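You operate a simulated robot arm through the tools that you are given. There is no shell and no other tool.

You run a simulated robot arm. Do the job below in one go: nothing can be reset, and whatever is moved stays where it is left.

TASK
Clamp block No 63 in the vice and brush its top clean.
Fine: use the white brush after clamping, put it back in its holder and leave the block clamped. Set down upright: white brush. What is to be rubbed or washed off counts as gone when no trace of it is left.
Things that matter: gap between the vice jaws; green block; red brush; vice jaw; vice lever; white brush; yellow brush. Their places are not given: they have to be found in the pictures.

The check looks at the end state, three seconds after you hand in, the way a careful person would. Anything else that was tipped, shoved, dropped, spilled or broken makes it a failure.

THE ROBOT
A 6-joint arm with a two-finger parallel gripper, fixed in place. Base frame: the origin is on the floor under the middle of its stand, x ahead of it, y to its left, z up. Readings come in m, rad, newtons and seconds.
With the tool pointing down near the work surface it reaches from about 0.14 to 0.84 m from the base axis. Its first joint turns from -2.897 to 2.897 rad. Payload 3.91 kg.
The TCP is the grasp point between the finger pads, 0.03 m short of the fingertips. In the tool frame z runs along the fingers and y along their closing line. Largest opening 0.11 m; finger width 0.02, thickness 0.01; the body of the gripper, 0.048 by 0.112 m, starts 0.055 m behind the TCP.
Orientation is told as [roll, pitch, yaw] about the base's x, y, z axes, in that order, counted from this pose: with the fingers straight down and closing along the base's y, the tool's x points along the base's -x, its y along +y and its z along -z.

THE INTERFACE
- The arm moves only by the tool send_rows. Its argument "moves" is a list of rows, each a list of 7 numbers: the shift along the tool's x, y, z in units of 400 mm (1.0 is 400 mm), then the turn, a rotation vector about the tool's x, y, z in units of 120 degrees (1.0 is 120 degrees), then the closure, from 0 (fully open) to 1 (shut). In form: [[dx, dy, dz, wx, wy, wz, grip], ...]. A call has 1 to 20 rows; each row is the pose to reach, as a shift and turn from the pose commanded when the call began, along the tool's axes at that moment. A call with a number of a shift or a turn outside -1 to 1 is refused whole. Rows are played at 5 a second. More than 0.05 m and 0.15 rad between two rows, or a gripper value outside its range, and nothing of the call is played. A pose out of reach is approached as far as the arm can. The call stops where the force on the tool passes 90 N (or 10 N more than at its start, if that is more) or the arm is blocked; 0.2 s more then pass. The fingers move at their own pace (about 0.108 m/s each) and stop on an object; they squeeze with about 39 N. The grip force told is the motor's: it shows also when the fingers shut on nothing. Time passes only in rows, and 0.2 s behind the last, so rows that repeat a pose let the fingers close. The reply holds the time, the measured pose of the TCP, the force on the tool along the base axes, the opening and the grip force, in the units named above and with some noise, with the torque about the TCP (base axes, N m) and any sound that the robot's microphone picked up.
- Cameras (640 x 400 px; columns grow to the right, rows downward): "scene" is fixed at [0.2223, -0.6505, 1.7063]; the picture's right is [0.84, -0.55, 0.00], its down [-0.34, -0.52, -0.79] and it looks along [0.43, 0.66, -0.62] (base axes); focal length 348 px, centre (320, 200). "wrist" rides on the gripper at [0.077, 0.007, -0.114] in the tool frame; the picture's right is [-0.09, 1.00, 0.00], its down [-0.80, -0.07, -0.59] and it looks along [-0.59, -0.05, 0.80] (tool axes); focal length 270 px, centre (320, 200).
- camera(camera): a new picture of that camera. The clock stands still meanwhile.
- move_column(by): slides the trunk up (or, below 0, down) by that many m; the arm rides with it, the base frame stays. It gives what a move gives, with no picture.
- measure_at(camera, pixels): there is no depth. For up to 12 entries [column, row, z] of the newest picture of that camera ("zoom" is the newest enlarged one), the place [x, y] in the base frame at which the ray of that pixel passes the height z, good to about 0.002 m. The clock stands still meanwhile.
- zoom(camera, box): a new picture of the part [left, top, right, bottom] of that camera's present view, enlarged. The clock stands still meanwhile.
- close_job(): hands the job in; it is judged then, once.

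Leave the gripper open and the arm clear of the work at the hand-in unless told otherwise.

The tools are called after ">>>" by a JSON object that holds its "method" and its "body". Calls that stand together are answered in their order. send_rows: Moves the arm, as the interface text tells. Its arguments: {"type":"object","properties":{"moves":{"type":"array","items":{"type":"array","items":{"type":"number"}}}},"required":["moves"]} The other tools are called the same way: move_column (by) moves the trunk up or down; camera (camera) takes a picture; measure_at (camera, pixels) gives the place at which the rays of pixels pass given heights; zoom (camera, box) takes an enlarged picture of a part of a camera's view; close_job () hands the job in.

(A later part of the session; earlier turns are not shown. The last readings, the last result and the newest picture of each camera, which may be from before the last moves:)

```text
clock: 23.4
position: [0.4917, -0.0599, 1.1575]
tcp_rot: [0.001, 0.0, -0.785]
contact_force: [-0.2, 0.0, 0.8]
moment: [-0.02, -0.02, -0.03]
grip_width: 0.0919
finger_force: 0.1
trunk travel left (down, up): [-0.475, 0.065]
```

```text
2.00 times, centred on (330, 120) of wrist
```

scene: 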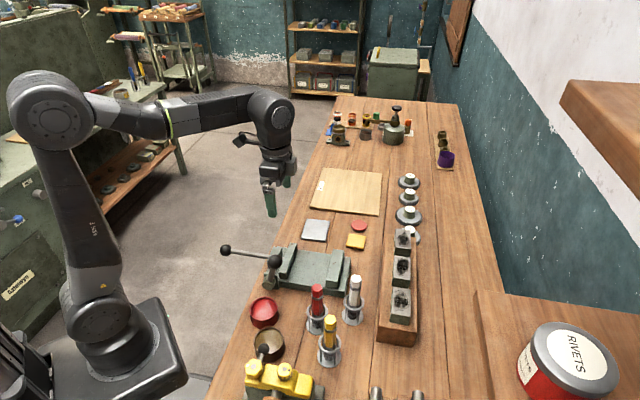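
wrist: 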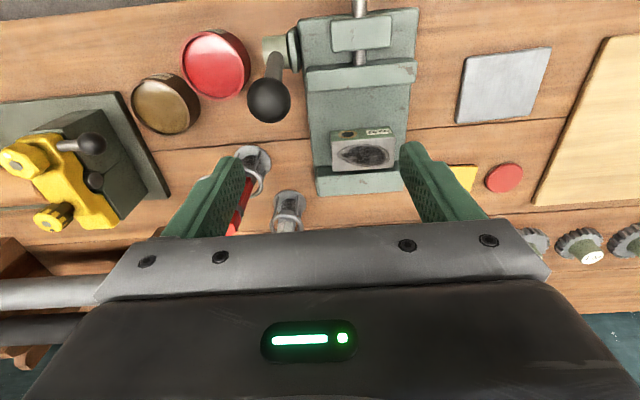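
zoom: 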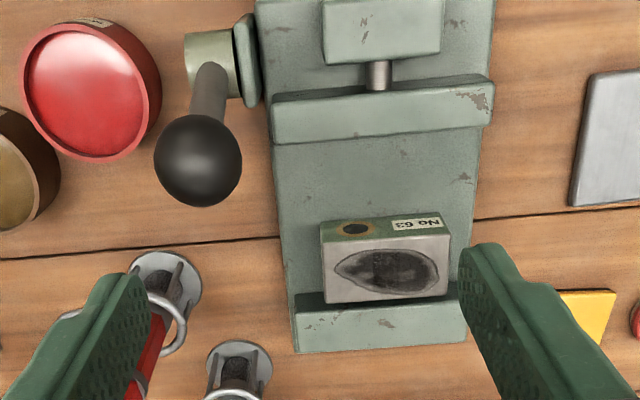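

I see the lever hub bolted to the vice's side and the rod through the guide block. I'll move further to the operator side to locate the rod's ball.

>>> {"method": "send_rows", "body": {"moves": [[0.1, 0.025, 0, 0, 0, 0, 0.164], [0.2, 0.05, 0, 0, 0, 0, 0.164], [0.3, 0.075, 0, 0, 0, 0, 0.164], [0.37, 0.1, 0, 0, 0, 0, 0.164], [0.37, 0.1, 0, 0, 0, 0, 0.164]]}}

>>> {"method": "camera", "body": {"camera": "wrist"}}

>>> {"method": "camera", "body": {"camera": "scene"}}

```text
clock: 24.6
position: [0.4153, 0.0699, 1.1585]
tcp_rot: [-0.001, 0.001, -0.787]
contact_force: [-0.2, 0.0, 0.1]
moment: [-0.04, 0.0, -0.01]
grip_width: 0.092
finger_force: 0.1
trunk travel left (down, up): [-0.475, 0.065]
```

```text
taken
```

wrist: 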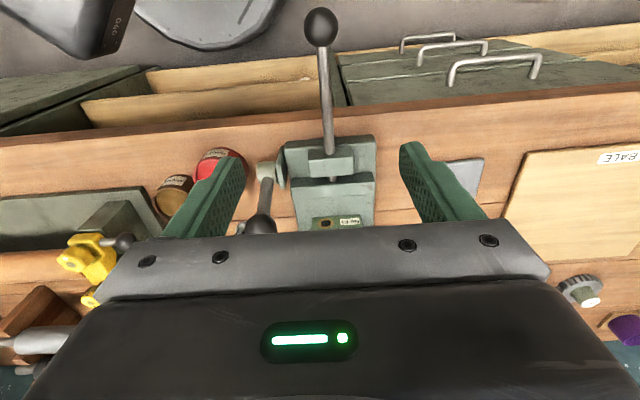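

```text
taken
```

scene: 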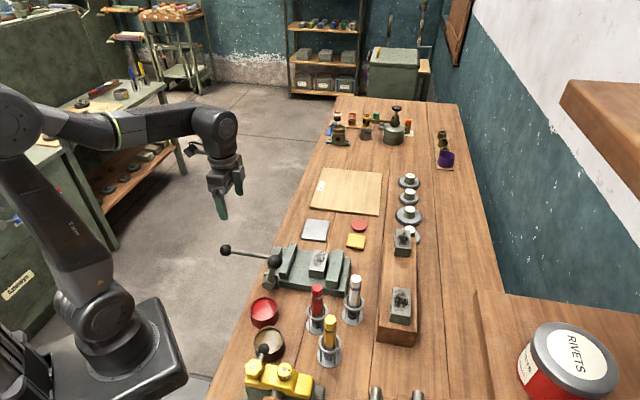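

The rod's ball shows at wrist (321,27) and scene (225.5,250). I'll triangulate it, plus the guide block and the bench edge.

>>> {"method": "measure_at", "body": {"camera": "wrist", "pixels": [[321, 27, 0.93], [321, 27, 0.96], [321, 27, 0.99], [306, 27, 0.95], [336, 27, 0.95], [329, 150, 0.95], [309, 157, 0.955], [352, 155, 0.955], [320, 105, 0.9], [320, 130, 0.9], [265, 224, 1.03], [264, 170, 0.935]]}}

>>> {"method": "measure_at", "body": {"camera": "scene", "pixels": [[225.5, 250.1, 0.93], [225.5, 250.1, 0.96], [225.5, 250.1, 0.99]]}}

>>> {"method": "zoom", "body": {"camera": "wrist", "box": [240, 0, 400, 230]}}

>>> {"method": "zoom", "body": {"camera": "scene", "box": [210, 225, 310, 300]}}

```text
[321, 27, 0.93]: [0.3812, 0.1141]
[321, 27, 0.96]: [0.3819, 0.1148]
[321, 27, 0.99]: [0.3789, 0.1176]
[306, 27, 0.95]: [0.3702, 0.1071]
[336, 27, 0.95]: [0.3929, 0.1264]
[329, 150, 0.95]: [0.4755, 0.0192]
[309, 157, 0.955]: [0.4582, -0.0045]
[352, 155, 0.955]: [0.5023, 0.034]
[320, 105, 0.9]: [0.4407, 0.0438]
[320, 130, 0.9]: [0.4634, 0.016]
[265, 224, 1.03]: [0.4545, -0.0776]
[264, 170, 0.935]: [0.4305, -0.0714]
```

```text
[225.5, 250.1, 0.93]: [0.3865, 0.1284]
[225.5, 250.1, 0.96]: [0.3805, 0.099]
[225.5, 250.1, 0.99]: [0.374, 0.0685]
```

```text
1.74 times, centred on (320, 115) of wrist
```

zoom: 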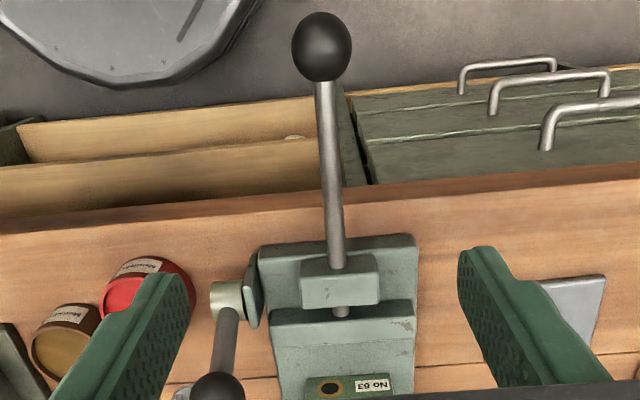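

```text
5.33 times, centred on (260, 262) of scene
```

zoom: 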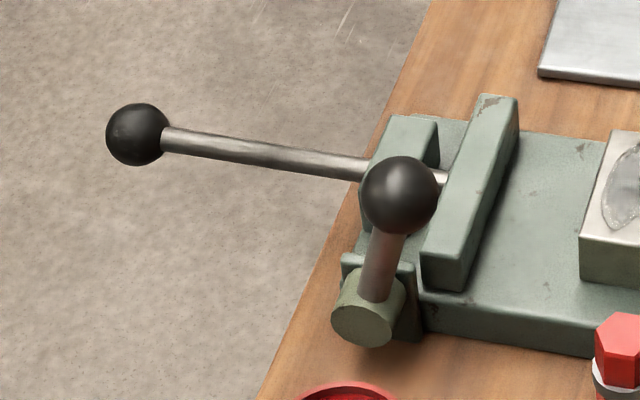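

The rod ball is at about (0.384,0.114,0.944), radius 15 mm, in line with the jaw. I'll shut the fingers, move to the operator side of that ball at u≈0.13, and descend to z≈0.955 with 35 mm to spare.

>>> {"method": "send_rows", "body": {"moves": [[0.1, 0.008, 0, 0, 0, 0, 1], [0.2, 0.016, 0, 0, 0, 0, 1], [0.2855, 0.0225, 0, 0, 0, 0, 1], [0.2855, 0.0225, 0.1, 0, 0, 0, 1], [0.2855, 0.0225, 0.2, 0, 0, 0, 1], [0.2855, 0.0225, 0.3, 0, 0, 0, 1], [0.2855, 0.0225, 0.38, 0, 0, 0, 1], [0.2855, 0.0225, 0.45, 0, 0, 0, 1], [0.2855, 0.0225, 0.509, 0, 0, 0, 1], [0.2855, 0.0225, 0.509, 0, 0, 0, 1]]}}

>>> {"method": "camera", "body": {"camera": "wrist"}}

>>> {"method": "camera", "body": {"camera": "scene"}}

```text
clock: 26.8
position: [0.3418, 0.157, 0.9546]
tcp_rot: [-0.001, 0.0, -0.785]
contact_force: [0.4, -0.7, 0.4]
moment: [-0.02, 0.0, 0.02]
grip_width: 0.0001
finger_force: 38.0
trunk travel left (down, up): [-0.475, 0.065]
```

```text
taken
```

wrist: 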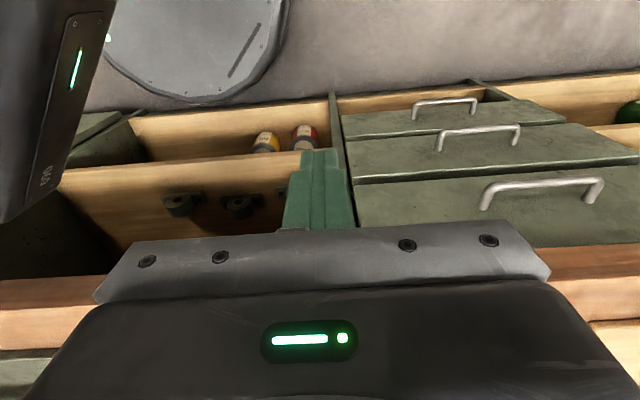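

```text
taken
```

scene: 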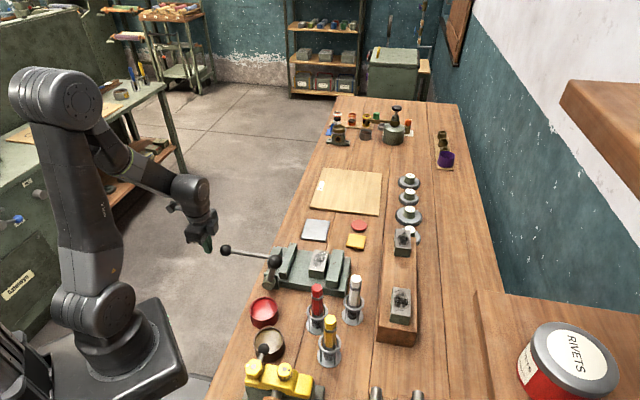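

>>> {"method": "zoom", "body": {"camera": "scene", "box": [170, 215, 270, 290]}}

```text
5.33 times, centred on (220, 252) of scene
```

zoom: 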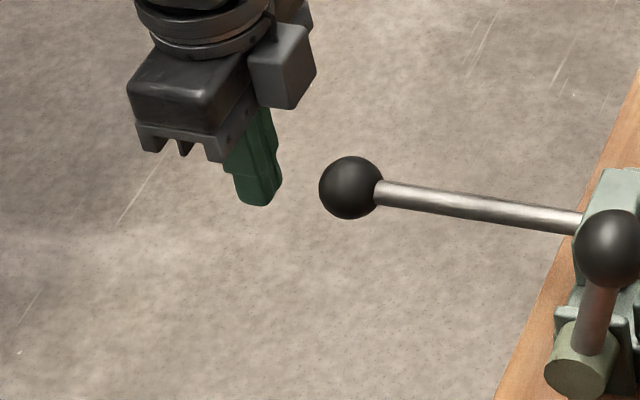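

The fingers are lined up with the rod axis, with the ball centre about 20 mm above the fingertips. I'll push slowly along the rod, 30 mm to get near contact, and then 15 mm beyond.

>>> {"method": "send_rows", "body": {"moves": [[-0.03, 0, 0, 0, 0, 0, 1], [-0.06, 0, 0, 0, 0, 0, 1], [-0.075, 0, 0, 0, 0, 0, 1], [-0.0875, 0, 0, 0, 0, 0, 1], [-0.1, 0, 0, 0, 0, 0, 1], [-0.11, 0, 0, 0, 0, 0, 1], [-0.11, 0, 0, 0, 0, 0, 1]]}}

>>> {"method": "zoom", "body": {"camera": "scene", "box": [190, 220, 350, 300]}}

```text
clock: 28.4
position: [0.3731, 0.1256, 0.9535]
tcp_rot: [0.001, 0.0, -0.785]
contact_force: [-0.5, 1.7, 0.7]
moment: [-0.01, 0.07, 0.01]
grip_width: 0.0001
finger_force: 37.1
trunk travel left (down, up): [-0.475, 0.065]
```

```text
4.00 times, centred on (270, 260) of scene
```

zoom: 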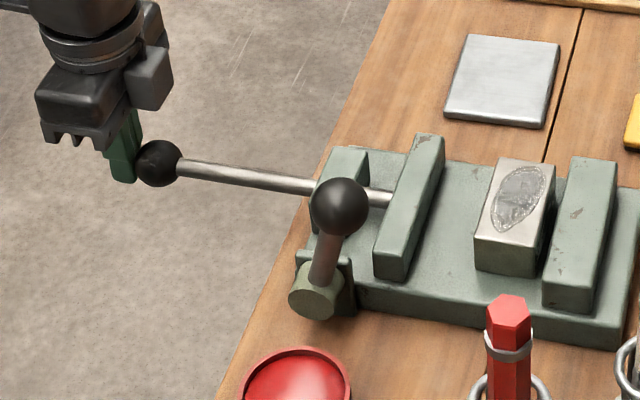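

The rod slides with only about 2 N and the jaw follows. I'll keep pushing another 40 mm, watching the force.

>>> {"method": "send_rows", "body": {"moves": [[-0.02, 0, 0, 0, 0, 0, 1], [-0.04, 0, 0, 0, 0, 0, 1], [-0.06, 0, 0, 0, 0, 0, 1], [-0.08, 0, 0, 0, 0, 0, 1], [-0.1, 0, 0, 0, 0, 0, 1], [-0.1, 0, 0, 0, 0, 0, 1]]}}

>>> {"method": "zoom", "body": {"camera": "scene", "box": [190, 220, 350, 300]}}

```text
clock: 29.8
position: [0.401, 0.0985, 0.9539]
tcp_rot: [-0.001, 0.0, -0.783]
contact_force: [0.0, 0.7, 0.2]
moment: [0.01, 0.02, 0.0]
grip_width: 0.0
finger_force: 37.9
trunk travel left (down, up): [-0.475, 0.065]
```

```text
4.00 times, centred on (270, 260) of scene
```

zoom: 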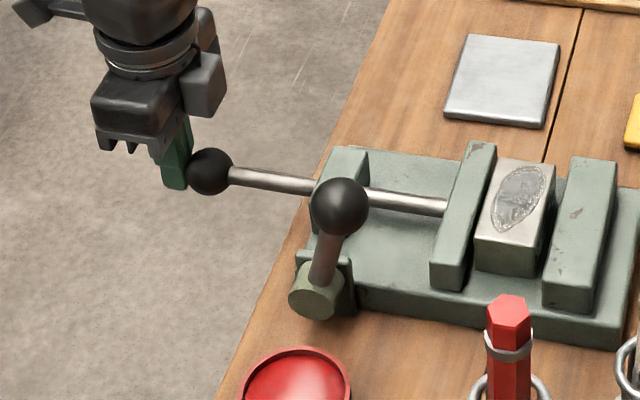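

The jaw is now a few millimetres from the block. I'll push on in 2 mm rows.

>>> {"method": "send_rows", "body": {"moves": [[-0.005, 0, 0, 0, 0, 0, 1], [-0.01, 0, 0, 0, 0, 0, 1], [-0.015, 0, 0, 0, 0, 0, 1], [-0.02, 0, 0, 0, 0, 0, 1], [-0.025, 0, 0, 0, 0, 0, 1], [-0.025, 0, 0, 0, 0, 0, 1]]}}

>>> {"method": "zoom", "body": {"camera": "scene", "box": [230, 225, 350, 300]}}

```text
clock: 31.2
position: [0.4077, 0.0927, 0.9546]
tcp_rot: [0.0, 0.0, -0.785]
contact_force: [-3.5, 2.8, -1.4]
moment: [0.04, 0.02, 0.0]
grip_width: 0.0002
finger_force: 38.0
trunk travel left (down, up): [-0.475, 0.065]
```

```text
5.33 times, centred on (290, 262) of scene
```

zoom: 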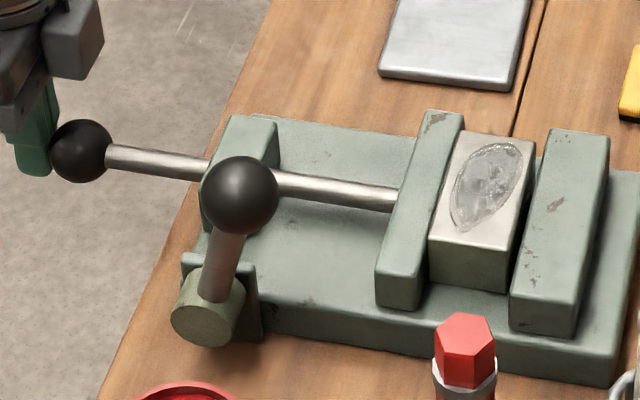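

The jaw has met the block (about 4.5 N, sliding friction). I'll push on gently to seat the block against the fixed jaw.

>>> {"method": "send_rows", "body": {"moves": [[-0.004, 0, 0, 0, 0, 0, 1], [-0.008, 0, 0, 0, 0, 0, 1], [-0.012, 0, 0, 0, 0, 0, 1], [-0.012, 0, 0, 0, 0, 0, 1]]}}

>>> {"method": "zoom", "body": {"camera": "scene", "box": [230, 225, 350, 300]}}

```text
clock: 32.2
position: [0.4097, 0.09, 0.9557]
tcp_rot: [-0.002, 0.002, -0.785]
contact_force: [-8.9, 10.6, -2.0]
moment: [0.22, 0.01, -0.02]
grip_width: 0.0
finger_force: 37.0
trunk travel left (down, up): [-0.475, 0.065]
```

```text
5.33 times, centred on (290, 262) of scene
```

zoom: 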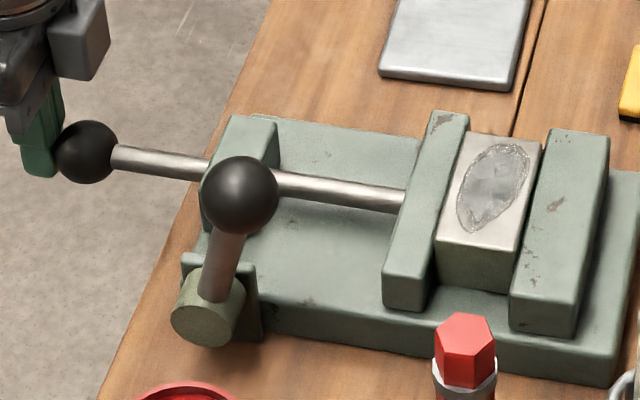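

The force is 14 N and rising; the block looks nearly against the fixed jaw. I'll push 2 mm more to confirm it's seated.

>>> {"method": "send_rows", "body": {"moves": [[-0.0025, 0, 0, 0, 0, 0, 1], [-0.005, 0, 0, 0, 0, 0, 1], [-0.005, 0, 0, 0, 0, 0, 1]]}}

>>> {"method": "zoom", "body": {"camera": "scene", "box": [280, 230, 350, 300]}}

```text
clock: 33.0
position: [0.41, 0.0881, 0.9544]
tcp_rot: [-0.001, -0.001, -0.785]
contact_force: [-20.4, 26.5, 2.1]
moment: [0.02, 0.37, -0.06]
grip_width: 0.0
finger_force: 37.8
trunk travel left (down, up): [-0.475, 0.065]
```

```text
5.71 times, centred on (315, 265) of scene
```

zoom: 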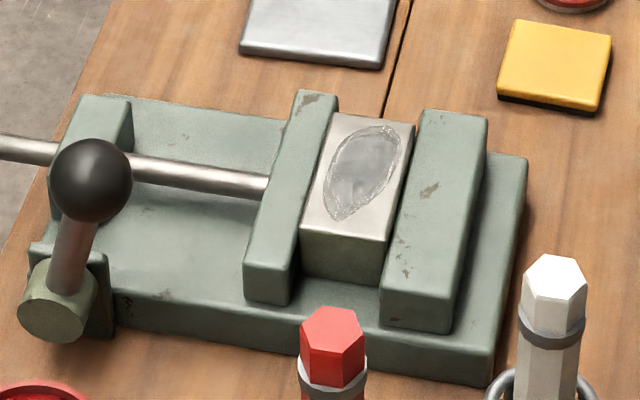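

The force is 33 N with no further travel, so the block is seated between both jaws. I'll back away from the rod, rise to z≈1.16, and move over the lever ball with the fingers open.

>>> {"method": "send_rows", "body": {"moves": [[0.03, 0, 0, 0, 0, 0, 1], [0.08, 0, 0, 0, 0, 0, 1], [0.1, 0, -0.05, 0, 0, 0, 1], [0.1, 0, -0.15, 0, 0, 0, 1], [0.1, 0, -0.25, 0, 0, 0, 0.6], [0.1, 0, -0.35, 0, 0, 0, 0.5], [0.1, 0, -0.45, 0, 0, 0, 0.5], [0.1, 0, -0.515, 0, 0, 0, 0.5], [0.1, 0, -0.515, 0, 0, 0, 0.5]]}}

>>> {"method": "zoom", "body": {"camera": "scene", "box": [210, 225, 350, 305]}}

```text
clock: 35.0
position: [0.3842, 0.1151, 1.1588]
tcp_rot: [0.0, -0.001, -0.786]
contact_force: [0.3, 0.7, 0.7]
moment: [-0.01, 0.0, 0.0]
grip_width: 0.0547
finger_force: 0.1
trunk travel left (down, up): [-0.475, 0.065]
```

```text
4.57 times, centred on (280, 265) of scene
```

zoom: 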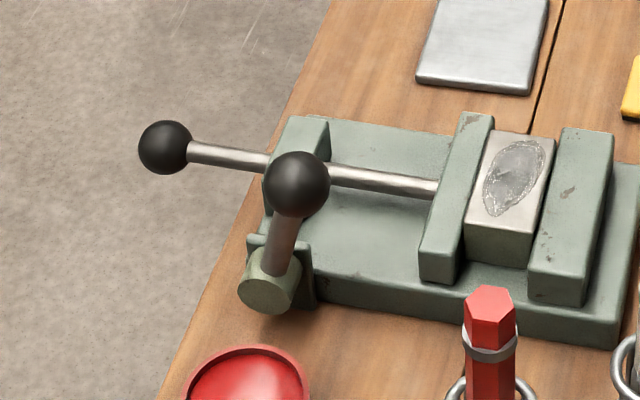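

The jaw stays in place. Next I'll move over the lever ball at z≈1.16 to localise it.

>>> {"method": "send_rows", "body": {"moves": [[-0.08, -0.04, 0, 0, 0, 0, 0.5], [-0.16, -0.08, 0, 0, 0, 0, 0.5], [-0.24, -0.12, 0, 0, 0, 0, 0.5], [-0.32, -0.16, 0, 0, 0, 0, 0.5], [-0.4, -0.2, 0, 0, 0, 0, 0.5], [-0.471, -0.226, 0, 0, 0, 0, 0.5], [-0.471, -0.226, 0, 0, 0, 0, 0.5]]}}

>>> {"method": "camera", "body": {"camera": "wrist"}}

>>> {"method": "zoom", "body": {"camera": "wrist", "box": [240, 40, 400, 180]}}

```text
clock: 36.6
position: [0.455, -0.0823, 1.1591]
tcp_rot: [0.001, 0.001, -0.785]
contact_force: [0.1, -0.3, 0.3]
moment: [-0.01, 0.0, 0.0]
grip_width: 0.0547
finger_force: 0.1
trunk travel left (down, up): [-0.475, 0.065]
```

```text
taken
```

wrist: 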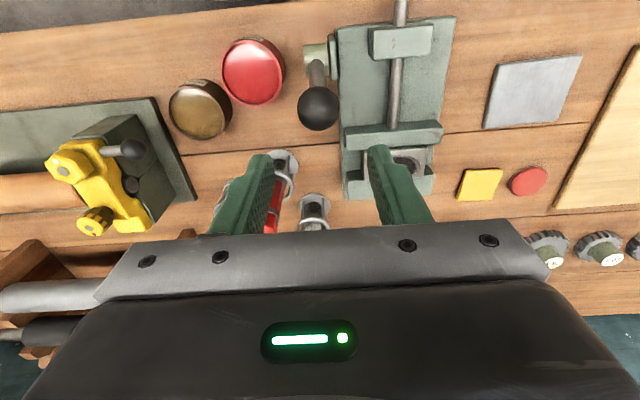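

```text
2.86 times, centred on (320, 110) of wrist
```

zoom: 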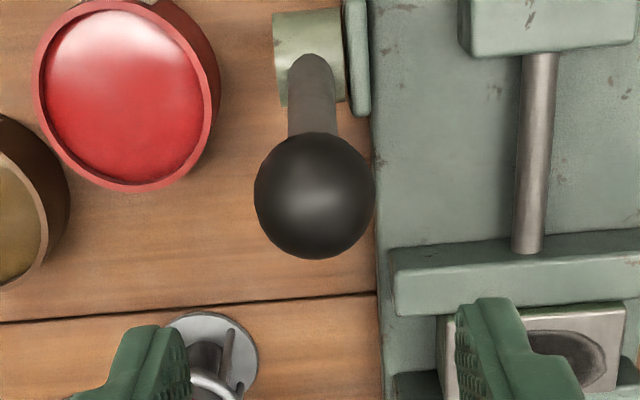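

>>> {"method": "measure_at", "body": {"camera": "wrist", "pixels": [[317.9, 108.3, 1.02], [317.9, 108.3, 1.03], [317.9, 108.3, 1.04], [297, 108.3, 1.03], [338.5, 108.3, 1.03], [316, 62, 0.95], [317, 84, 0.98], [304, 57, 0.935], [325, 52, 0.935]]}}

>>> {"method": "zoom", "body": {"camera": "scene", "box": [250, 240, 300, 300]}}

```text
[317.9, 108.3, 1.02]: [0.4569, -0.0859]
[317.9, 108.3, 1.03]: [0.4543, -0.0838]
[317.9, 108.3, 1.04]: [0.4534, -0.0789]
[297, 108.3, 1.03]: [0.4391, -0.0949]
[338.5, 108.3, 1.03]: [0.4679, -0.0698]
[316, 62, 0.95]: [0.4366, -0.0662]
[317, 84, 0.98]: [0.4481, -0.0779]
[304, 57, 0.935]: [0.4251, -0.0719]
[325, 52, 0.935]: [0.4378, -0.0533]
```

```text
6.67 times, centred on (275, 270) of scene
```

zoom: 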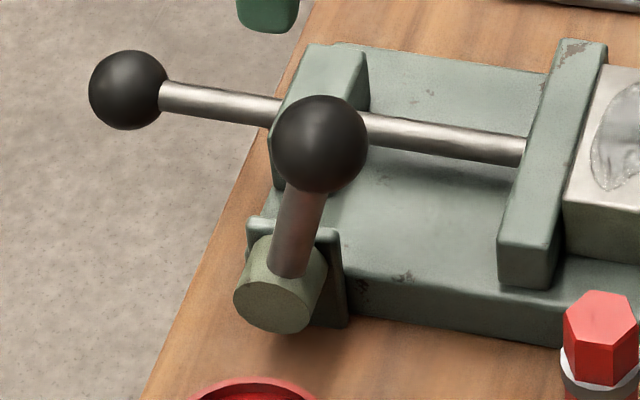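

The lever ball is at u≈0.379, v≈0.262, z≈1.036, radius about 18 mm. I'll lower around it with a 55 mm opening to z≈1.048, then close on it.

>>> {"method": "send_rows", "body": {"moves": [[0.0025, -0.004, 0.08, 0, 0, 0, 0.5], [0.0025, -0.004, 0.16, 0, 0, 0, 0.5], [0.0025, -0.004, 0.22, 0, 0, 0, 0.5], [0.0025, -0.004, 0.26, 0, 0, 0, 0.5], [0.0025, -0.004, 0.278, 0, 0, 0, 0.5], [0.0025, -0.004, 0.278, 0, 0, 0, 0.5]]}}

>>> {"method": "camera", "body": {"camera": "wrist"}}

>>> {"method": "zoom", "body": {"camera": "scene", "box": [240, 230, 310, 300]}}

```text
clock: 38.0
position: [0.4508, -0.0814, 1.0487]
tcp_rot: [-0.001, 0.001, -0.786]
contact_force: [0.0, 0.4, 0.2]
moment: [0.0, -0.03, -0.01]
grip_width: 0.0549
finger_force: 0.1
trunk travel left (down, up): [-0.475, 0.065]
```

```text
taken
```

wrist: 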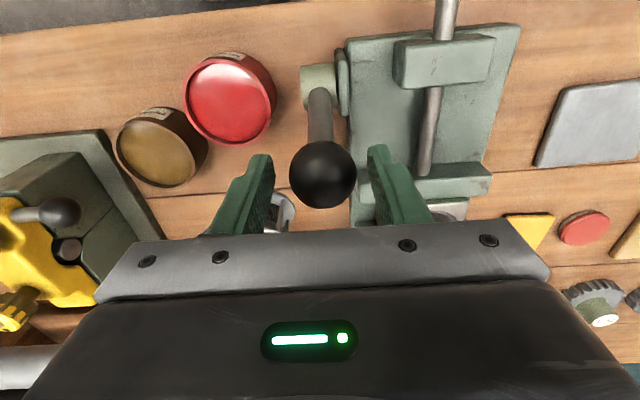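

```text
5.71 times, centred on (275, 265) of scene
```

zoom: 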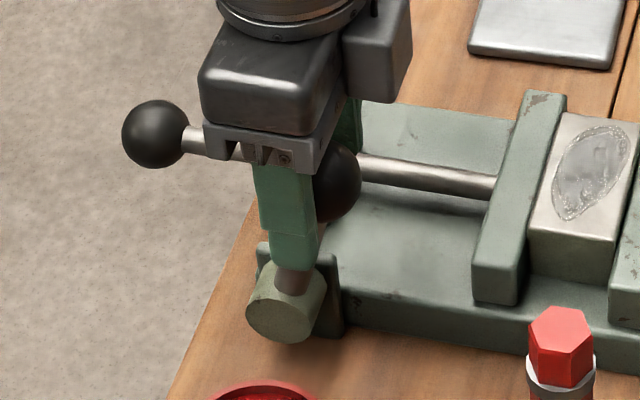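

The ball sits centred between the pads at (322,175). I'll close on it gently.

>>> {"method": "send_rows", "body": {"moves": [[0, 0, 0, 0, 0, 0, 0.62], [0, 0, 0, 0, 0, 0, 0.8], [0, 0, 0, 0, 0, 0, 0.8], [0, 0, 0, 0, 0, 0, 0.8]]}}

```text
clock: 39.0
position: [0.4525, -0.0832, 1.0488]
tcp_rot: [-0.001, 0.001, -0.786]
contact_force: [5.7, 6.2, -1.2]
moment: [0.21, -0.12, 0.08]
grip_width: 0.0372
finger_force: 44.9
trunk travel left (down, up): [-0.475, 0.065]
```

I have the ball (37 mm). I'll try a small swing of about 2.5° toward the operator side first, and read the resistance.

>>> {"method": "send_rows", "body": {"moves": [[0.0055, 0, -0.0013, 0, 0, 0, 0.8], [0.0112, 0, -0.0026, 0, 0, 0, 0.8], [0.0112, 0, -0.0026, 0, 0, 0, 0.8]]}}

```text
clock: 39.8
position: [0.4519, -0.08, 1.0496]
tcp_rot: [0.0, 0.001, -0.787]
contact_force: [14.5, -2.9, -10.7]
moment: [-0.82, -1.07, -0.07]
grip_width: 0.0368
finger_force: 45.3
trunk travel left (down, up): [-0.475, 0.065]
```

There's resistance toward the operator (12 N along u after under 3 mm). I'll try the other direction, a small swing toward the jaws from the original position.

>>> {"method": "send_rows", "body": {"moves": [[-0.0112, 0, 0.0026, 0, 0, 0, 0.8], [-0.0168, 0, 0.0042, 0, 0, 0, 0.8], [-0.0225, 0, 0.006, 0, 0, 0, 0.8], [-0.0225, 0, 0.006, 0, 0, 0, 0.8]]}}

```text
clock: 40.8
position: [0.4526, -0.0817, 1.048]
tcp_rot: [-0.002, -0.001, -0.783]
contact_force: [-8.6, 23.5, 5.5]
moment: [0.95, 0.72, 0.08]
grip_width: 0.0371
finger_force: 44.8
trunk travel left (down, up): [-0.475, 0.065]
```

Toward the jaws it's a hard stop (23 N with no motion), while toward the operator it gave a little. I'll swing further that way, to about 5° from the start, and read again.

>>> {"method": "send_rows", "body": {"moves": [[0.0113, 0, -0.0034, 0, 0, 0, 0.8], [0.0225, 0, -0.006, 0, 0, 0, 0.8], [0.0335, 0, -0.0085, 0, 0, 0, 0.8], [0.0335, 0, -0.0085, 0, 0, 0, 0.8]]}}

>>> {"method": "zoom", "body": {"camera": "scene", "box": [240, 230, 310, 300]}}

```text
clock: 41.8
position: [0.4477, -0.0766, 1.0515]
tcp_rot: [0.0, -0.001, -0.785]
contact_force: [15.0, -3.9, -4.3]
moment: [-1.0, -1.02, -0.02]
grip_width: 0.0371
finger_force: 45.2
trunk travel left (down, up): [-0.475, 0.065]
```

```text
5.71 times, centred on (275, 265) of scene
```

zoom: 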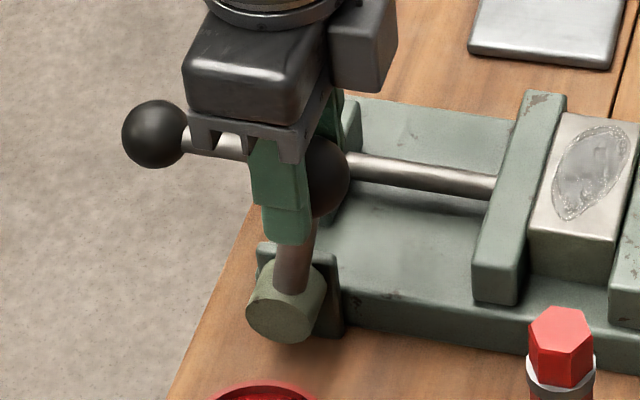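

The ball moved 8 mm with a steady 13 N of friction, so the lever swings toward the operator. I'll continue along the arc to about -10°.

>>> {"method": "send_rows", "body": {"moves": [[0.0181, 0.002, -0.0025, 0, 0, 0, 0.8], [0.0363, 0.003, -0.0038, 0, 0, 0, 0.8], [0.0545, 0.004, -0.0038, 0, 0, 0, 0.8], [0.0727, 0.004, -0.0025, 0, 0, 0, 0.8], [0.0908, 0.004, 0, 0, 0, 0, 0.8], [0.0908, 0.004, 0, 0, 0, 0, 0.8]]}}

>>> {"method": "zoom", "body": {"camera": "scene", "box": [230, 230, 350, 305]}}

```text
clock: 43.2
position: [0.4228, -0.0522, 1.0518]
tcp_rot: [0.0, 0.0, -0.785]
contact_force: [4.7, -12.2, 3.0]
moment: [-1.03, -0.84, -0.04]
grip_width: 0.037
finger_force: 44.8
trunk travel left (down, up): [-0.475, 0.065]
```

```text
5.33 times, centred on (290, 268) of scene
```

zoom: 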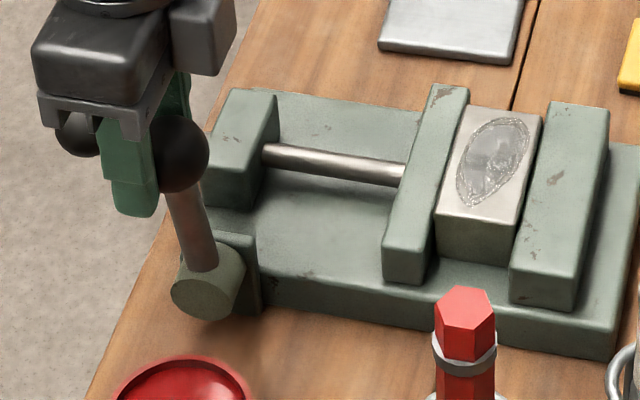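

Moving smoothly at about 12 N. I'll continue the arc from -10° to -40°.

>>> {"method": "send_rows", "body": {"moves": [[0.0223, -0.001, 0.005, 0, 0, 0, 0.8], [0.044, -0.002, 0.0118, 0, 0, 0, 0.8], [0.065, -0.0025, 0.0205, 0, 0, 0, 0.8], [0.0853, -0.0025, 0.031, 0, 0, 0, 0.8], [0.1045, -0.0025, 0.0433, 0, 0, 0, 0.8], [0.1228, -0.0025, 0.0573, 0, 0, 0, 0.8], [0.1228, -0.0025, 0.0573, 0, 0, 0, 0.8]]}}

>>> {"method": "zoom", "body": {"camera": "scene", "box": [210, 230, 350, 315]}}

```text
clock: 44.8
position: [0.3863, -0.0172, 1.0289]
tcp_rot: [0.002, 0.001, -0.785]
contact_force: [-0.3, 0.0, -0.1]
moment: [-0.07, -0.02, -0.01]
grip_width: 0.0218
finger_force: 0.0
trunk travel left (down, up): [-0.475, 0.065]
```

```text
4.57 times, centred on (280, 272) of scene
```

zoom: 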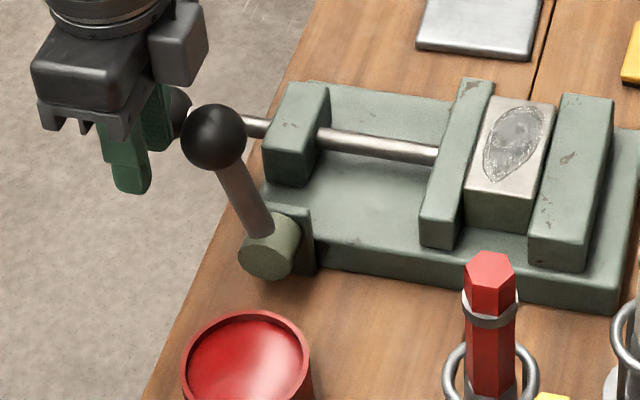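

The ball slipped out of the fingers partway; the lever now leans toward the operator. I'll measure where its ball is.

>>> {"method": "measure_at", "body": {"camera": "scene", "pixels": [[256.6, 258.2, 1.0], [256.6, 258.2, 1.01], [256.6, 258.2, 1.02], [256.6, 258.2, 1.03], [256.6, 258.2, 1.04]]}}

>>> {"method": "camera", "body": {"camera": "wrist"}}

>>> {"method": "zoom", "body": {"camera": "scene", "box": [230, 235, 310, 300]}}

```text
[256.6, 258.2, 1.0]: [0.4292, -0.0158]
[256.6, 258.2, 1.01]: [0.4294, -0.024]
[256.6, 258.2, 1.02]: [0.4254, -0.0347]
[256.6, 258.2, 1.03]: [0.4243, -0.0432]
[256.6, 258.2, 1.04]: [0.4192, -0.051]
```

```text
taken
```

wrist: 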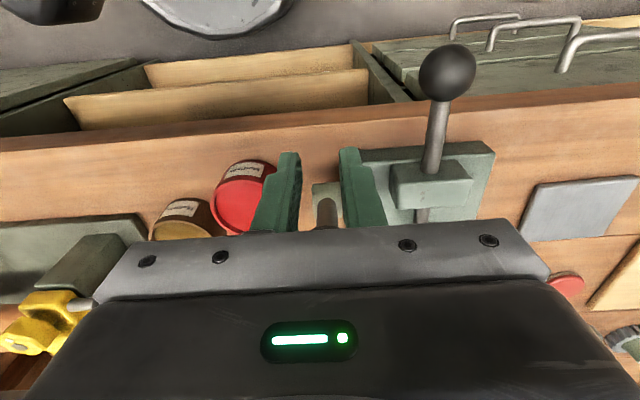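

```text
6.15 times, centred on (270, 268) of scene
```

zoom: 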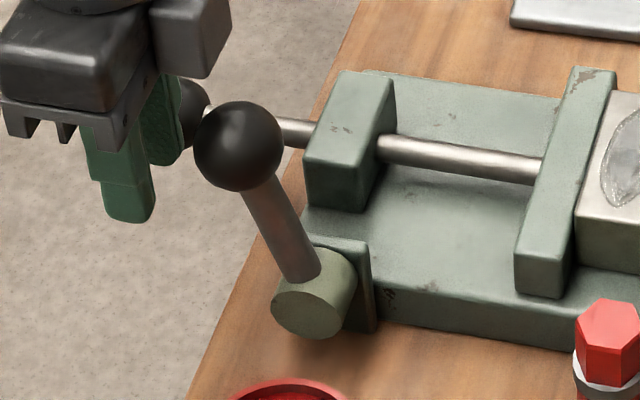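

The lever ball is now at u≈0.332, about -12° past vertical. I need to know if that's its end stop. I'll go over to the jaw side of the ball with shut fingers and push it gently further toward the operator.

>>> {"method": "send_rows", "body": {"moves": [[0, 0, -0.11, 0, 0, 0, 0.8], [0, 0, -0.2275, 0, 0, 0, 1], [-0.11, 0.002, -0.2275, 0, 0, 0, 1], [-0.2243, 0.002, -0.2275, 0, 0, 0, 1], [-0.2243, 0.002, -0.15, 0, 0, 0, 1], [-0.2243, 0.002, -0.0528, 0, 0, 0, 1], [-0.2243, 0.002, -0.0528, 0, 0, 0, 1]]}}

>>> {"method": "zoom", "body": {"camera": "scene", "box": [230, 235, 310, 300]}}

>>> {"method": "camera", "body": {"camera": "wrist"}}

```text
clock: 46.4
position: [0.4506, -0.0795, 1.0482]
tcp_rot: [0.0, 0.0, -0.785]
contact_force: [0.6, 0.8, -0.2]
moment: [0.02, 0.0, 0.0]
grip_width: 0.0
finger_force: 37.7
trunk travel left (down, up): [-0.475, 0.065]
```

```text
6.15 times, centred on (270, 268) of scene
```

zoom: 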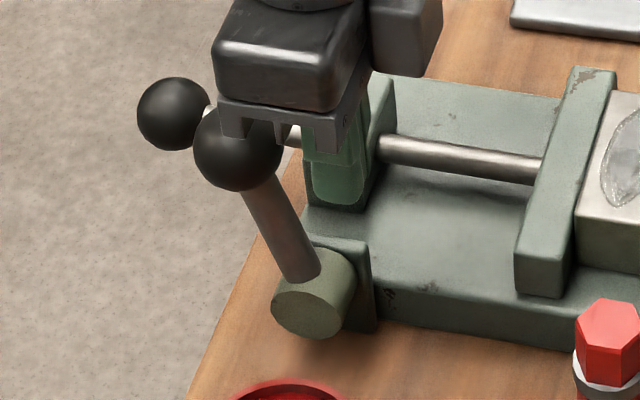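

```text
taken
```

wrist: 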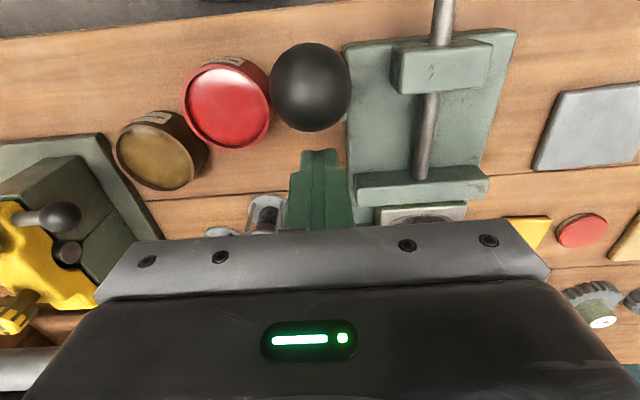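

>>> {"method": "measure_at", "body": {"camera": "wrist", "pixels": [[311, 87, 1.01], [311, 87, 1.02], [311, 87, 1.03], [311, 87, 1.04], [272, 87, 1.03], [351, 87, 1.03]]}}

>>> {"method": "measure_at", "body": {"camera": "scene", "pixels": [[256.6, 259.2, 1.01], [256.6, 259.2, 1.02], [256.6, 259.2, 1.03], [256.6, 259.2, 1.04]]}}

```text
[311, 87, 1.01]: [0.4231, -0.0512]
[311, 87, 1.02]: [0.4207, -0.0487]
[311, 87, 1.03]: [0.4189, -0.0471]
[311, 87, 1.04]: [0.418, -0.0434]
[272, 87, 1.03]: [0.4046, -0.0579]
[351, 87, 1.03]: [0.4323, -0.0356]
```

```text
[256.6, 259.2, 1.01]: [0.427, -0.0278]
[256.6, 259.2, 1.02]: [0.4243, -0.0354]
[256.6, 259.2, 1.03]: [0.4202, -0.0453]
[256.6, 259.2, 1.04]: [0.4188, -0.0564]
```

The ball is at about u=0.330, z=1.031. I'll push it gently 5 mm beyond contact.

>>> {"method": "send_rows", "body": {"moves": [[0.015, 0, 0.0125, 0, 0, 0, 1], [0.03, 0, 0.0125, 0, 0, 0, 1], [0.04, 0, 0.0125, 0, 0, 0, 1], [0.0475, 0, 0.0125, 0, 0, 0, 1], [0.055, 0, 0.0125, 0, 0, 0, 1], [0.055, 0, 0.0125, 0, 0, 0, 1]]}}

>>> {"method": "zoom", "body": {"camera": "scene", "box": [230, 235, 310, 300]}}

```text
clock: 47.8
position: [0.4352, -0.0628, 1.0446]
tcp_rot: [0.0, 0.0, -0.784]
contact_force: [0.9, 0.5, 0.1]
moment: [0.02, 0.01, 0.01]
grip_width: 0.0
finger_force: 37.3
trunk travel left (down, up): [-0.475, 0.065]
```

```text
6.15 times, centred on (270, 268) of scene
```

zoom: 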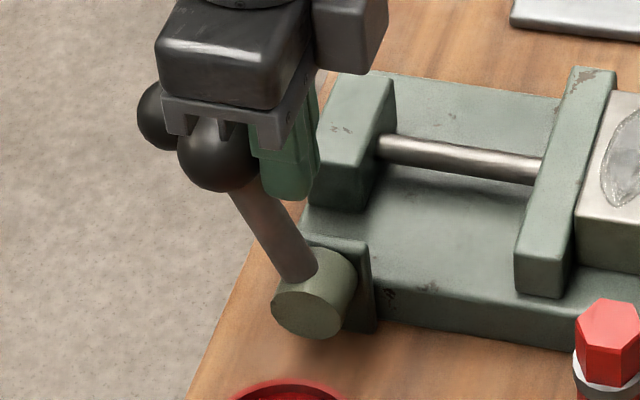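

It moved another 5° with almost no force, so it isn't at its stop. I'll keep pushing along the arc to about -35°.

>>> {"method": "send_rows", "body": {"moves": [[0.016, 0, 0.009, 0, 0, 0, 1], [0.031, 0, 0.0175, 0, 0, 0, 1], [0.0503, 0, 0.0275, 0, 0, 0, 1], [0.0688, 0, 0.039, 0, 0, 0, 1], [0.0688, 0, 0.039, 0, 0, 0, 1]]}}

>>> {"method": "zoom", "body": {"camera": "scene", "box": [220, 235, 340, 310]}}

```text
clock: 49.0
position: [0.4151, -0.0449, 1.0291]
tcp_rot: [-0.001, 0.002, -0.787]
contact_force: [-0.6, -0.2, -0.3]
moment: [-0.03, -0.02, 0.01]
grip_width: 0.0004
finger_force: 37.9
trunk travel left (down, up): [-0.475, 0.065]
```

```text
5.33 times, centred on (280, 272) of scene
```

zoom: 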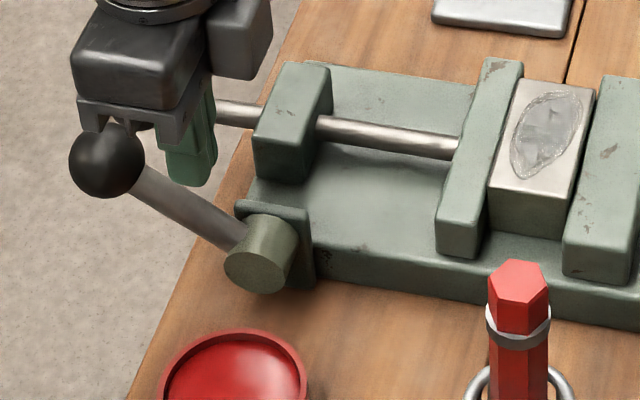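

The lever has swung ahead of the fingers by itself and now lies well toward the operator. I'll measure its ball again.

>>> {"method": "measure_at", "body": {"camera": "scene", "pixels": [[239.8, 264.5, 0.96], [239.8, 264.5, 0.97], [239.8, 264.5, 0.98], [239.8, 264.5, 0.99], [239.8, 264.5, 1.0], [239.8, 264.5, 1.01]]}}

>>> {"method": "camera", "body": {"camera": "wrist"}}

```text
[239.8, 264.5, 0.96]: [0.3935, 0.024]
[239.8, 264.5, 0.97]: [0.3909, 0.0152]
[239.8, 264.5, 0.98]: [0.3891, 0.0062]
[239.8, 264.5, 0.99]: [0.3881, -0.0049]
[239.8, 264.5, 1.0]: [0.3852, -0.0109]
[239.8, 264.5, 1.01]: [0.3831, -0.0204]
```

```text
taken
```

wrist: 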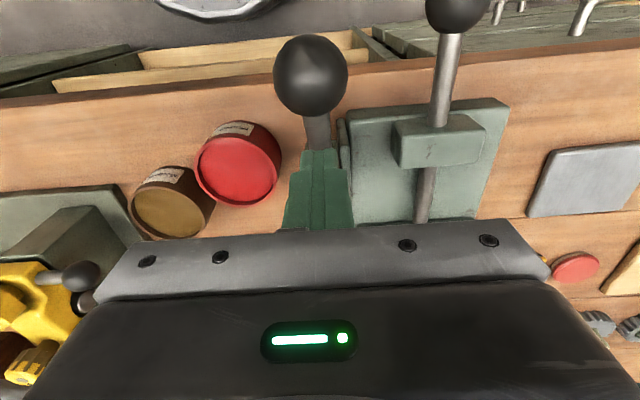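

The lever is now at about -47° (ball at u≈0.282, z≈1.003). I'll push gently to see whether this is the end stop.

>>> {"method": "send_rows", "body": {"moves": [[0.015, 0, 0.0175, 0, 0, 0, 1], [0.03, 0, 0.0175, 0, 0, 0, 1], [0.0375, 0, 0.0175, 0, 0, 0, 1], [0.045, 0, 0.0175, 0, 0, 0, 1], [0.0525, 0, 0.0175, 0, 0, 0, 1], [0.0525, 0, 0.0175, 0, 0, 0, 1]]}}

>>> {"method": "zoom", "body": {"camera": "scene", "box": [220, 235, 340, 310]}}

```text
clock: 50.4
position: [0.4044, -0.0322, 1.0234]
tcp_rot: [0.006, -0.004, -0.785]
contact_force: [26.6, -28.0, 31.6]
moment: [-0.74, -0.51, -0.07]
grip_width: 0.0001
finger_force: 37.6
trunk travel left (down, up): [-0.475, 0.065]
```

```text
5.33 times, centred on (280, 272) of scene
```

zoom: 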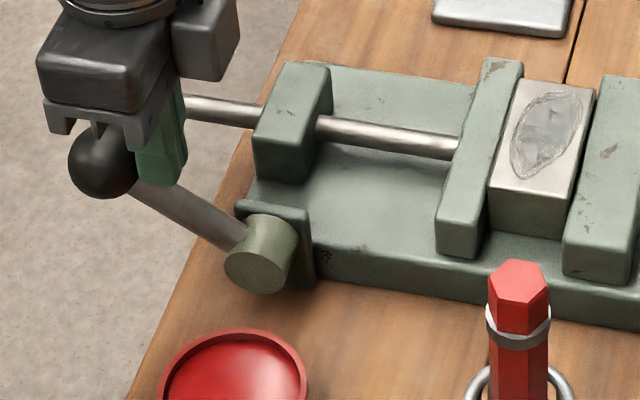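

The ball didn't move and the force rose to about 39 N, so the lever is at its end stop, over-centre. I'll retreat upward, then check that the jaw really is locked by tugging lightly on the rod's ball.

>>> {"method": "send_rows", "body": {"moves": [[-0.03, 0, 0, 0, 0, 0, 1], [-0.04, 0, -0.05, 0, 0, 0, 1], [-0.04, 0, -0.15, 0, 0, 0, 1], [-0.04, 0, -0.25, 0, 0, 0, 0.55], [0.03, 0.07, -0.28, 0, 0, 0, 0.55], [0.1, 0.15, -0.28, 0, 0, 0, 0.55], [0.14, 0.22, -0.28, 0, 0, 0, 0.55], [0.14, 0.22, -0.28, 0, 0, 0, 0.55]]}}

>>> {"method": "camera", "body": {"camera": "wrist"}}

>>> {"method": "zoom", "body": {"camera": "scene", "box": [210, 235, 340, 310]}}

```text
clock: 52.2
position: [0.4231, 0.072, 1.1329]
tcp_rot: [0.001, 0.0, -0.787]
contact_force: [0.4, 1.2, 0.2]
moment: [0.03, -0.02, 0.02]
grip_width: 0.0494
finger_force: 0.0
trunk travel left (down, up): [-0.475, 0.065]
```

```text
taken
```

wrist: 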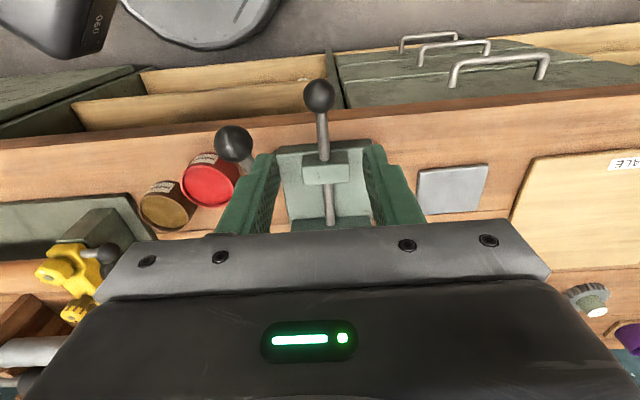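

```text
4.92 times, centred on (275, 272) of scene
```

zoom: 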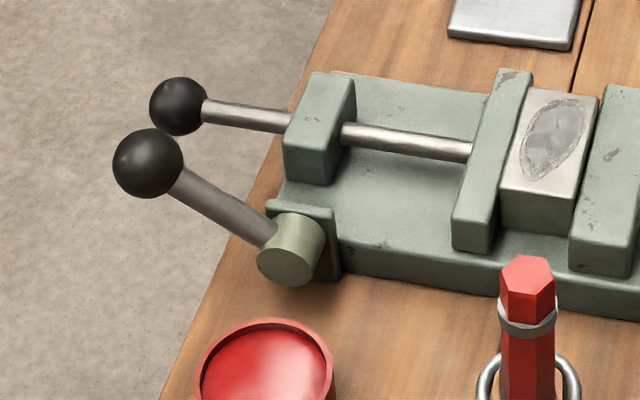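

>>> {"method": "measure_at", "body": {"camera": "wrist", "pixels": [[319, 96, 0.944], [235, 142, 1.0], [235, 142, 0.99], [303, 96, 0.944], [335, 96, 0.944]]}}

```text
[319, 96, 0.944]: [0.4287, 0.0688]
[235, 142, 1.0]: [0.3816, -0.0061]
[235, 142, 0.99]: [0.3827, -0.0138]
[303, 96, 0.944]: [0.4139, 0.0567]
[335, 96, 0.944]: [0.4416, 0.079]
```

The rod ball is at u≈0.2545, v≈0.352. I'll lower the open fingers around it to z≈0.962.

>>> {"method": "send_rows", "body": {"moves": [[-0.0155, 0.004, 0.1, 0, 0, 0, 0.55], [-0.0155, 0.004, 0.2, 0, 0, 0, 0.55], [-0.0155, 0.004, 0.3, 0, 0, 0, 0.55], [-0.0155, 0.004, 0.38, 0, 0, 0, 0.55], [-0.0155, 0.004, 0.427, 0, 0, 0, 0.55], [-0.0155, 0.004, 0.427, 0, 0, 0, 0.55], [-0.0155, 0.004, 0.427, 0, 0, 0, 0.85], [-0.0155, 0.004, 0.427, 0, 0, 0, 0.85], [-0.0155, 0.004, 0.427, 0, 0, 0, 0.85]]}}

>>> {"method": "zoom", "body": {"camera": "scene", "box": [210, 225, 340, 310]}}

```text
clock: 54.2
position: [0.427, 0.0699, 0.9623]
tcp_rot: [-0.002, 0.003, -0.787]
contact_force: [-11.0, -10.3, -8.7]
moment: [-0.37, 0.17, -0.08]
grip_width: 0.035
finger_force: 45.1
trunk travel left (down, up): [-0.475, 0.065]
```

```text
4.71 times, centred on (275, 268) of scene
```

zoom: 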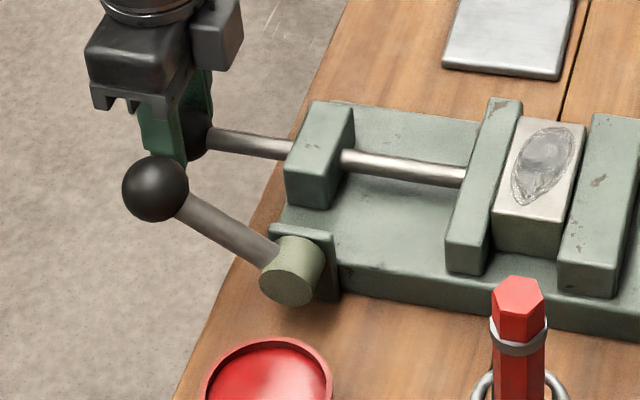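

Ball gripped (35 mm). I'll tug 2 mm toward the operator and read the force.

>>> {"method": "send_rows", "body": {"moves": [[0.0025, 0, 0, 0, 0, 0, 0.85], [0.005, 0, 0, 0, 0, 0, 0.85], [0.005, 0, 0, 0, 0, 0, 0.85]]}}

```text
clock: 55.0
position: [0.4275, 0.0684, 0.9649]
tcp_rot: [0.0, 0.002, -0.786]
contact_force: [-5.3, -30.0, -19.1]
moment: [-0.78, -0.47, -0.07]
grip_width: 0.0352
finger_force: 45.1
trunk travel left (down, up): [-0.475, 0.065]
```

It resists with 17 N and hasn't moved (it slid freely at 2 N before), so the jaw is locked. I'll relax, open, and rise away.

>>> {"method": "send_rows", "body": {"moves": [[-0.005, 0, 0, 0, 0, 0, 0.85], [-0.005, 0, 0, 0, 0, 0, 0.5], [-0.005, 0, 0, 0, 0, 0, 0.5], [-0.005, 0, -0.05, 0, 0, 0, 0.5], [-0.005, 0, -0.15, 0, 0, 0, 0.5], [-0.005, 0, -0.25, 0, 0, 0, 0.5], [-0.005, 0, -0.36, 0, 0, 0, 0.5], [-0.005, 0, -0.47, 0, 0, 0, 0.5], [-0.005, 0, -0.5, 0, 0, 0, 0.5], [-0.005, 0, -0.5, 0, 0, 0, 0.5]]}}

>>> {"method": "zoom", "body": {"camera": "scene", "box": [210, 225, 370, 340]}}

>>> {"method": "zoom", "body": {"camera": "scene", "box": [295, 260, 385, 370]}}

```text
clock: 57.2
position: [0.4294, 0.068, 1.1656]
tcp_rot: [0.0, 0.002, -0.785]
contact_force: [-0.2, 0.9, -0.6]
moment: [0.03, -0.03, 0.01]
grip_width: 0.0551
finger_force: 0.0
trunk travel left (down, up): [-0.475, 0.065]
```

```text
3.48 times, centred on (290, 282) of scene
```

zoom: 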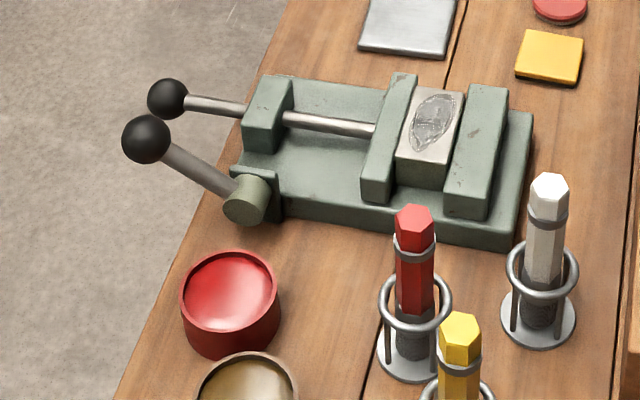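

```text
3.64 times, centred on (340, 315) of scene
```

zoom: 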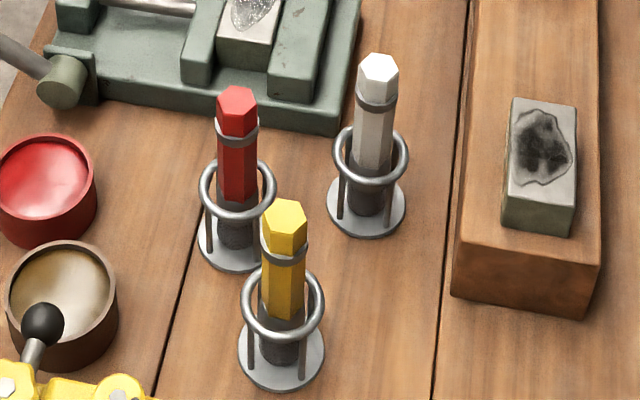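

Lever latched, jaw locked, and everything else is undisturbed. Now the white brush, at about (0.585,-0.253): I'll move above it at z≈1.18 and look down.

>>> {"method": "send_rows", "body": {"moves": [[-0.1045, -0.0365, -0.005, 0, 0, 0, 0.4], [-0.209, -0.073, -0.01, 0, 0, 0, 0.4], [-0.3135, -0.1095, -0.015, 0, 0, 0, 0.4], [-0.418, -0.146, -0.02, 0, 0, 0, 0.4], [-0.5225, -0.1825, -0.025, 0, 0, 0, 0.4], [-0.627, -0.219, -0.03, 0, 0, 0, 0.4], [-0.7315, -0.2555, -0.035, 0, 0, 0, 0.4], [-0.836, -0.292, -0.035, 0, 0, 0, 0.4], [-0.836, -0.292, -0.035, 0, 0, 0, 0.4]]}}

>>> {"method": "camera", "body": {"camera": "wrist"}}

>>> {"method": "zoom", "body": {"camera": "wrist", "box": [270, 60, 390, 190]}}

>>> {"method": "zoom", "body": {"camera": "scene", "box": [325, 260, 385, 335]}}

```text
clock: 59.2
position: [0.5826, -0.2517, 1.1804]
tcp_rot: [-0.001, 0.001, -0.786]
contact_force: [0.1, 0.7, 0.0]
moment: [-0.05, 0.04, 0.02]
grip_width: 0.0661
finger_force: 0.1
trunk travel left (down, up): [-0.475, 0.065]
```

```text
taken
```

wrist: 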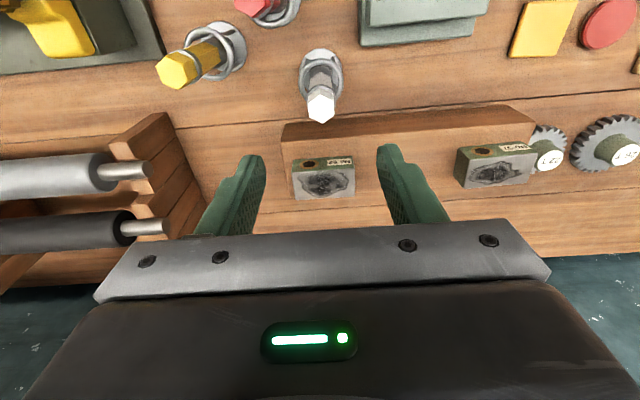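

```text
3.08 times, centred on (330, 125) of wrist
```

zoom: 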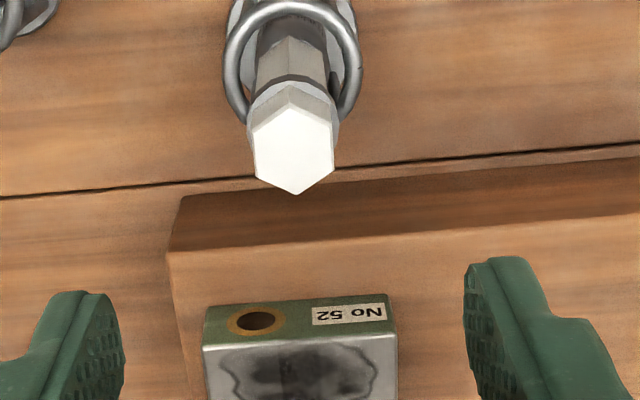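

```text
5.33 times, centred on (355, 298) of scene
```

zoom: 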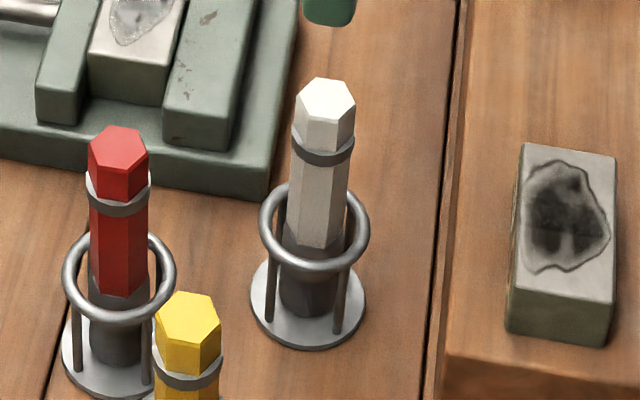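

The white cap is at wrist (321.6,105.5), with its hex flats facing the finger directions. I'll measure the cap, band and ring in both pictures.

>>> {"method": "measure_at", "body": {"camera": "wrist", "pixels": [[321.6, 105.5, 1.04], [321.6, 105.5, 1.05], [321.6, 105.5, 1.06], [321.6, 105.5, 1.07], [309, 107, 1.055], [333.8, 104, 1.055], [322.5, 76, 0.955], [320, 65, 0.91]]}}

>>> {"method": "measure_at", "body": {"camera": "scene", "pixels": [[356.1, 278.7, 1.04], [356.1, 278.7, 1.05], [356.1, 278.7, 1.06], [356.1, 278.7, 1.07], [354, 303.5, 0.95], [354, 303.5, 0.96], [353, 317.5, 0.903]]}}

```text
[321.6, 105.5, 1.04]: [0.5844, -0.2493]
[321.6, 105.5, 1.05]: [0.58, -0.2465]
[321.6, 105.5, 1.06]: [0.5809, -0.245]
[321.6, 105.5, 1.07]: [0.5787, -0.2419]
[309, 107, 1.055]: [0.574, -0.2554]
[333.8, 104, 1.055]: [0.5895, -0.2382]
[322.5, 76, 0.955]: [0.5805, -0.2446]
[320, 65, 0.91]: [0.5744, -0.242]
```

```text
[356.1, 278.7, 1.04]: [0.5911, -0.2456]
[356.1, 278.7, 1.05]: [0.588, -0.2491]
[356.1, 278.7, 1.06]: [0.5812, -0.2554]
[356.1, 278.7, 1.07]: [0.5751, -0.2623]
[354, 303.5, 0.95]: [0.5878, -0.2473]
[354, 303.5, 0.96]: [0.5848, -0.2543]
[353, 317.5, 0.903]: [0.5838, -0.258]
```

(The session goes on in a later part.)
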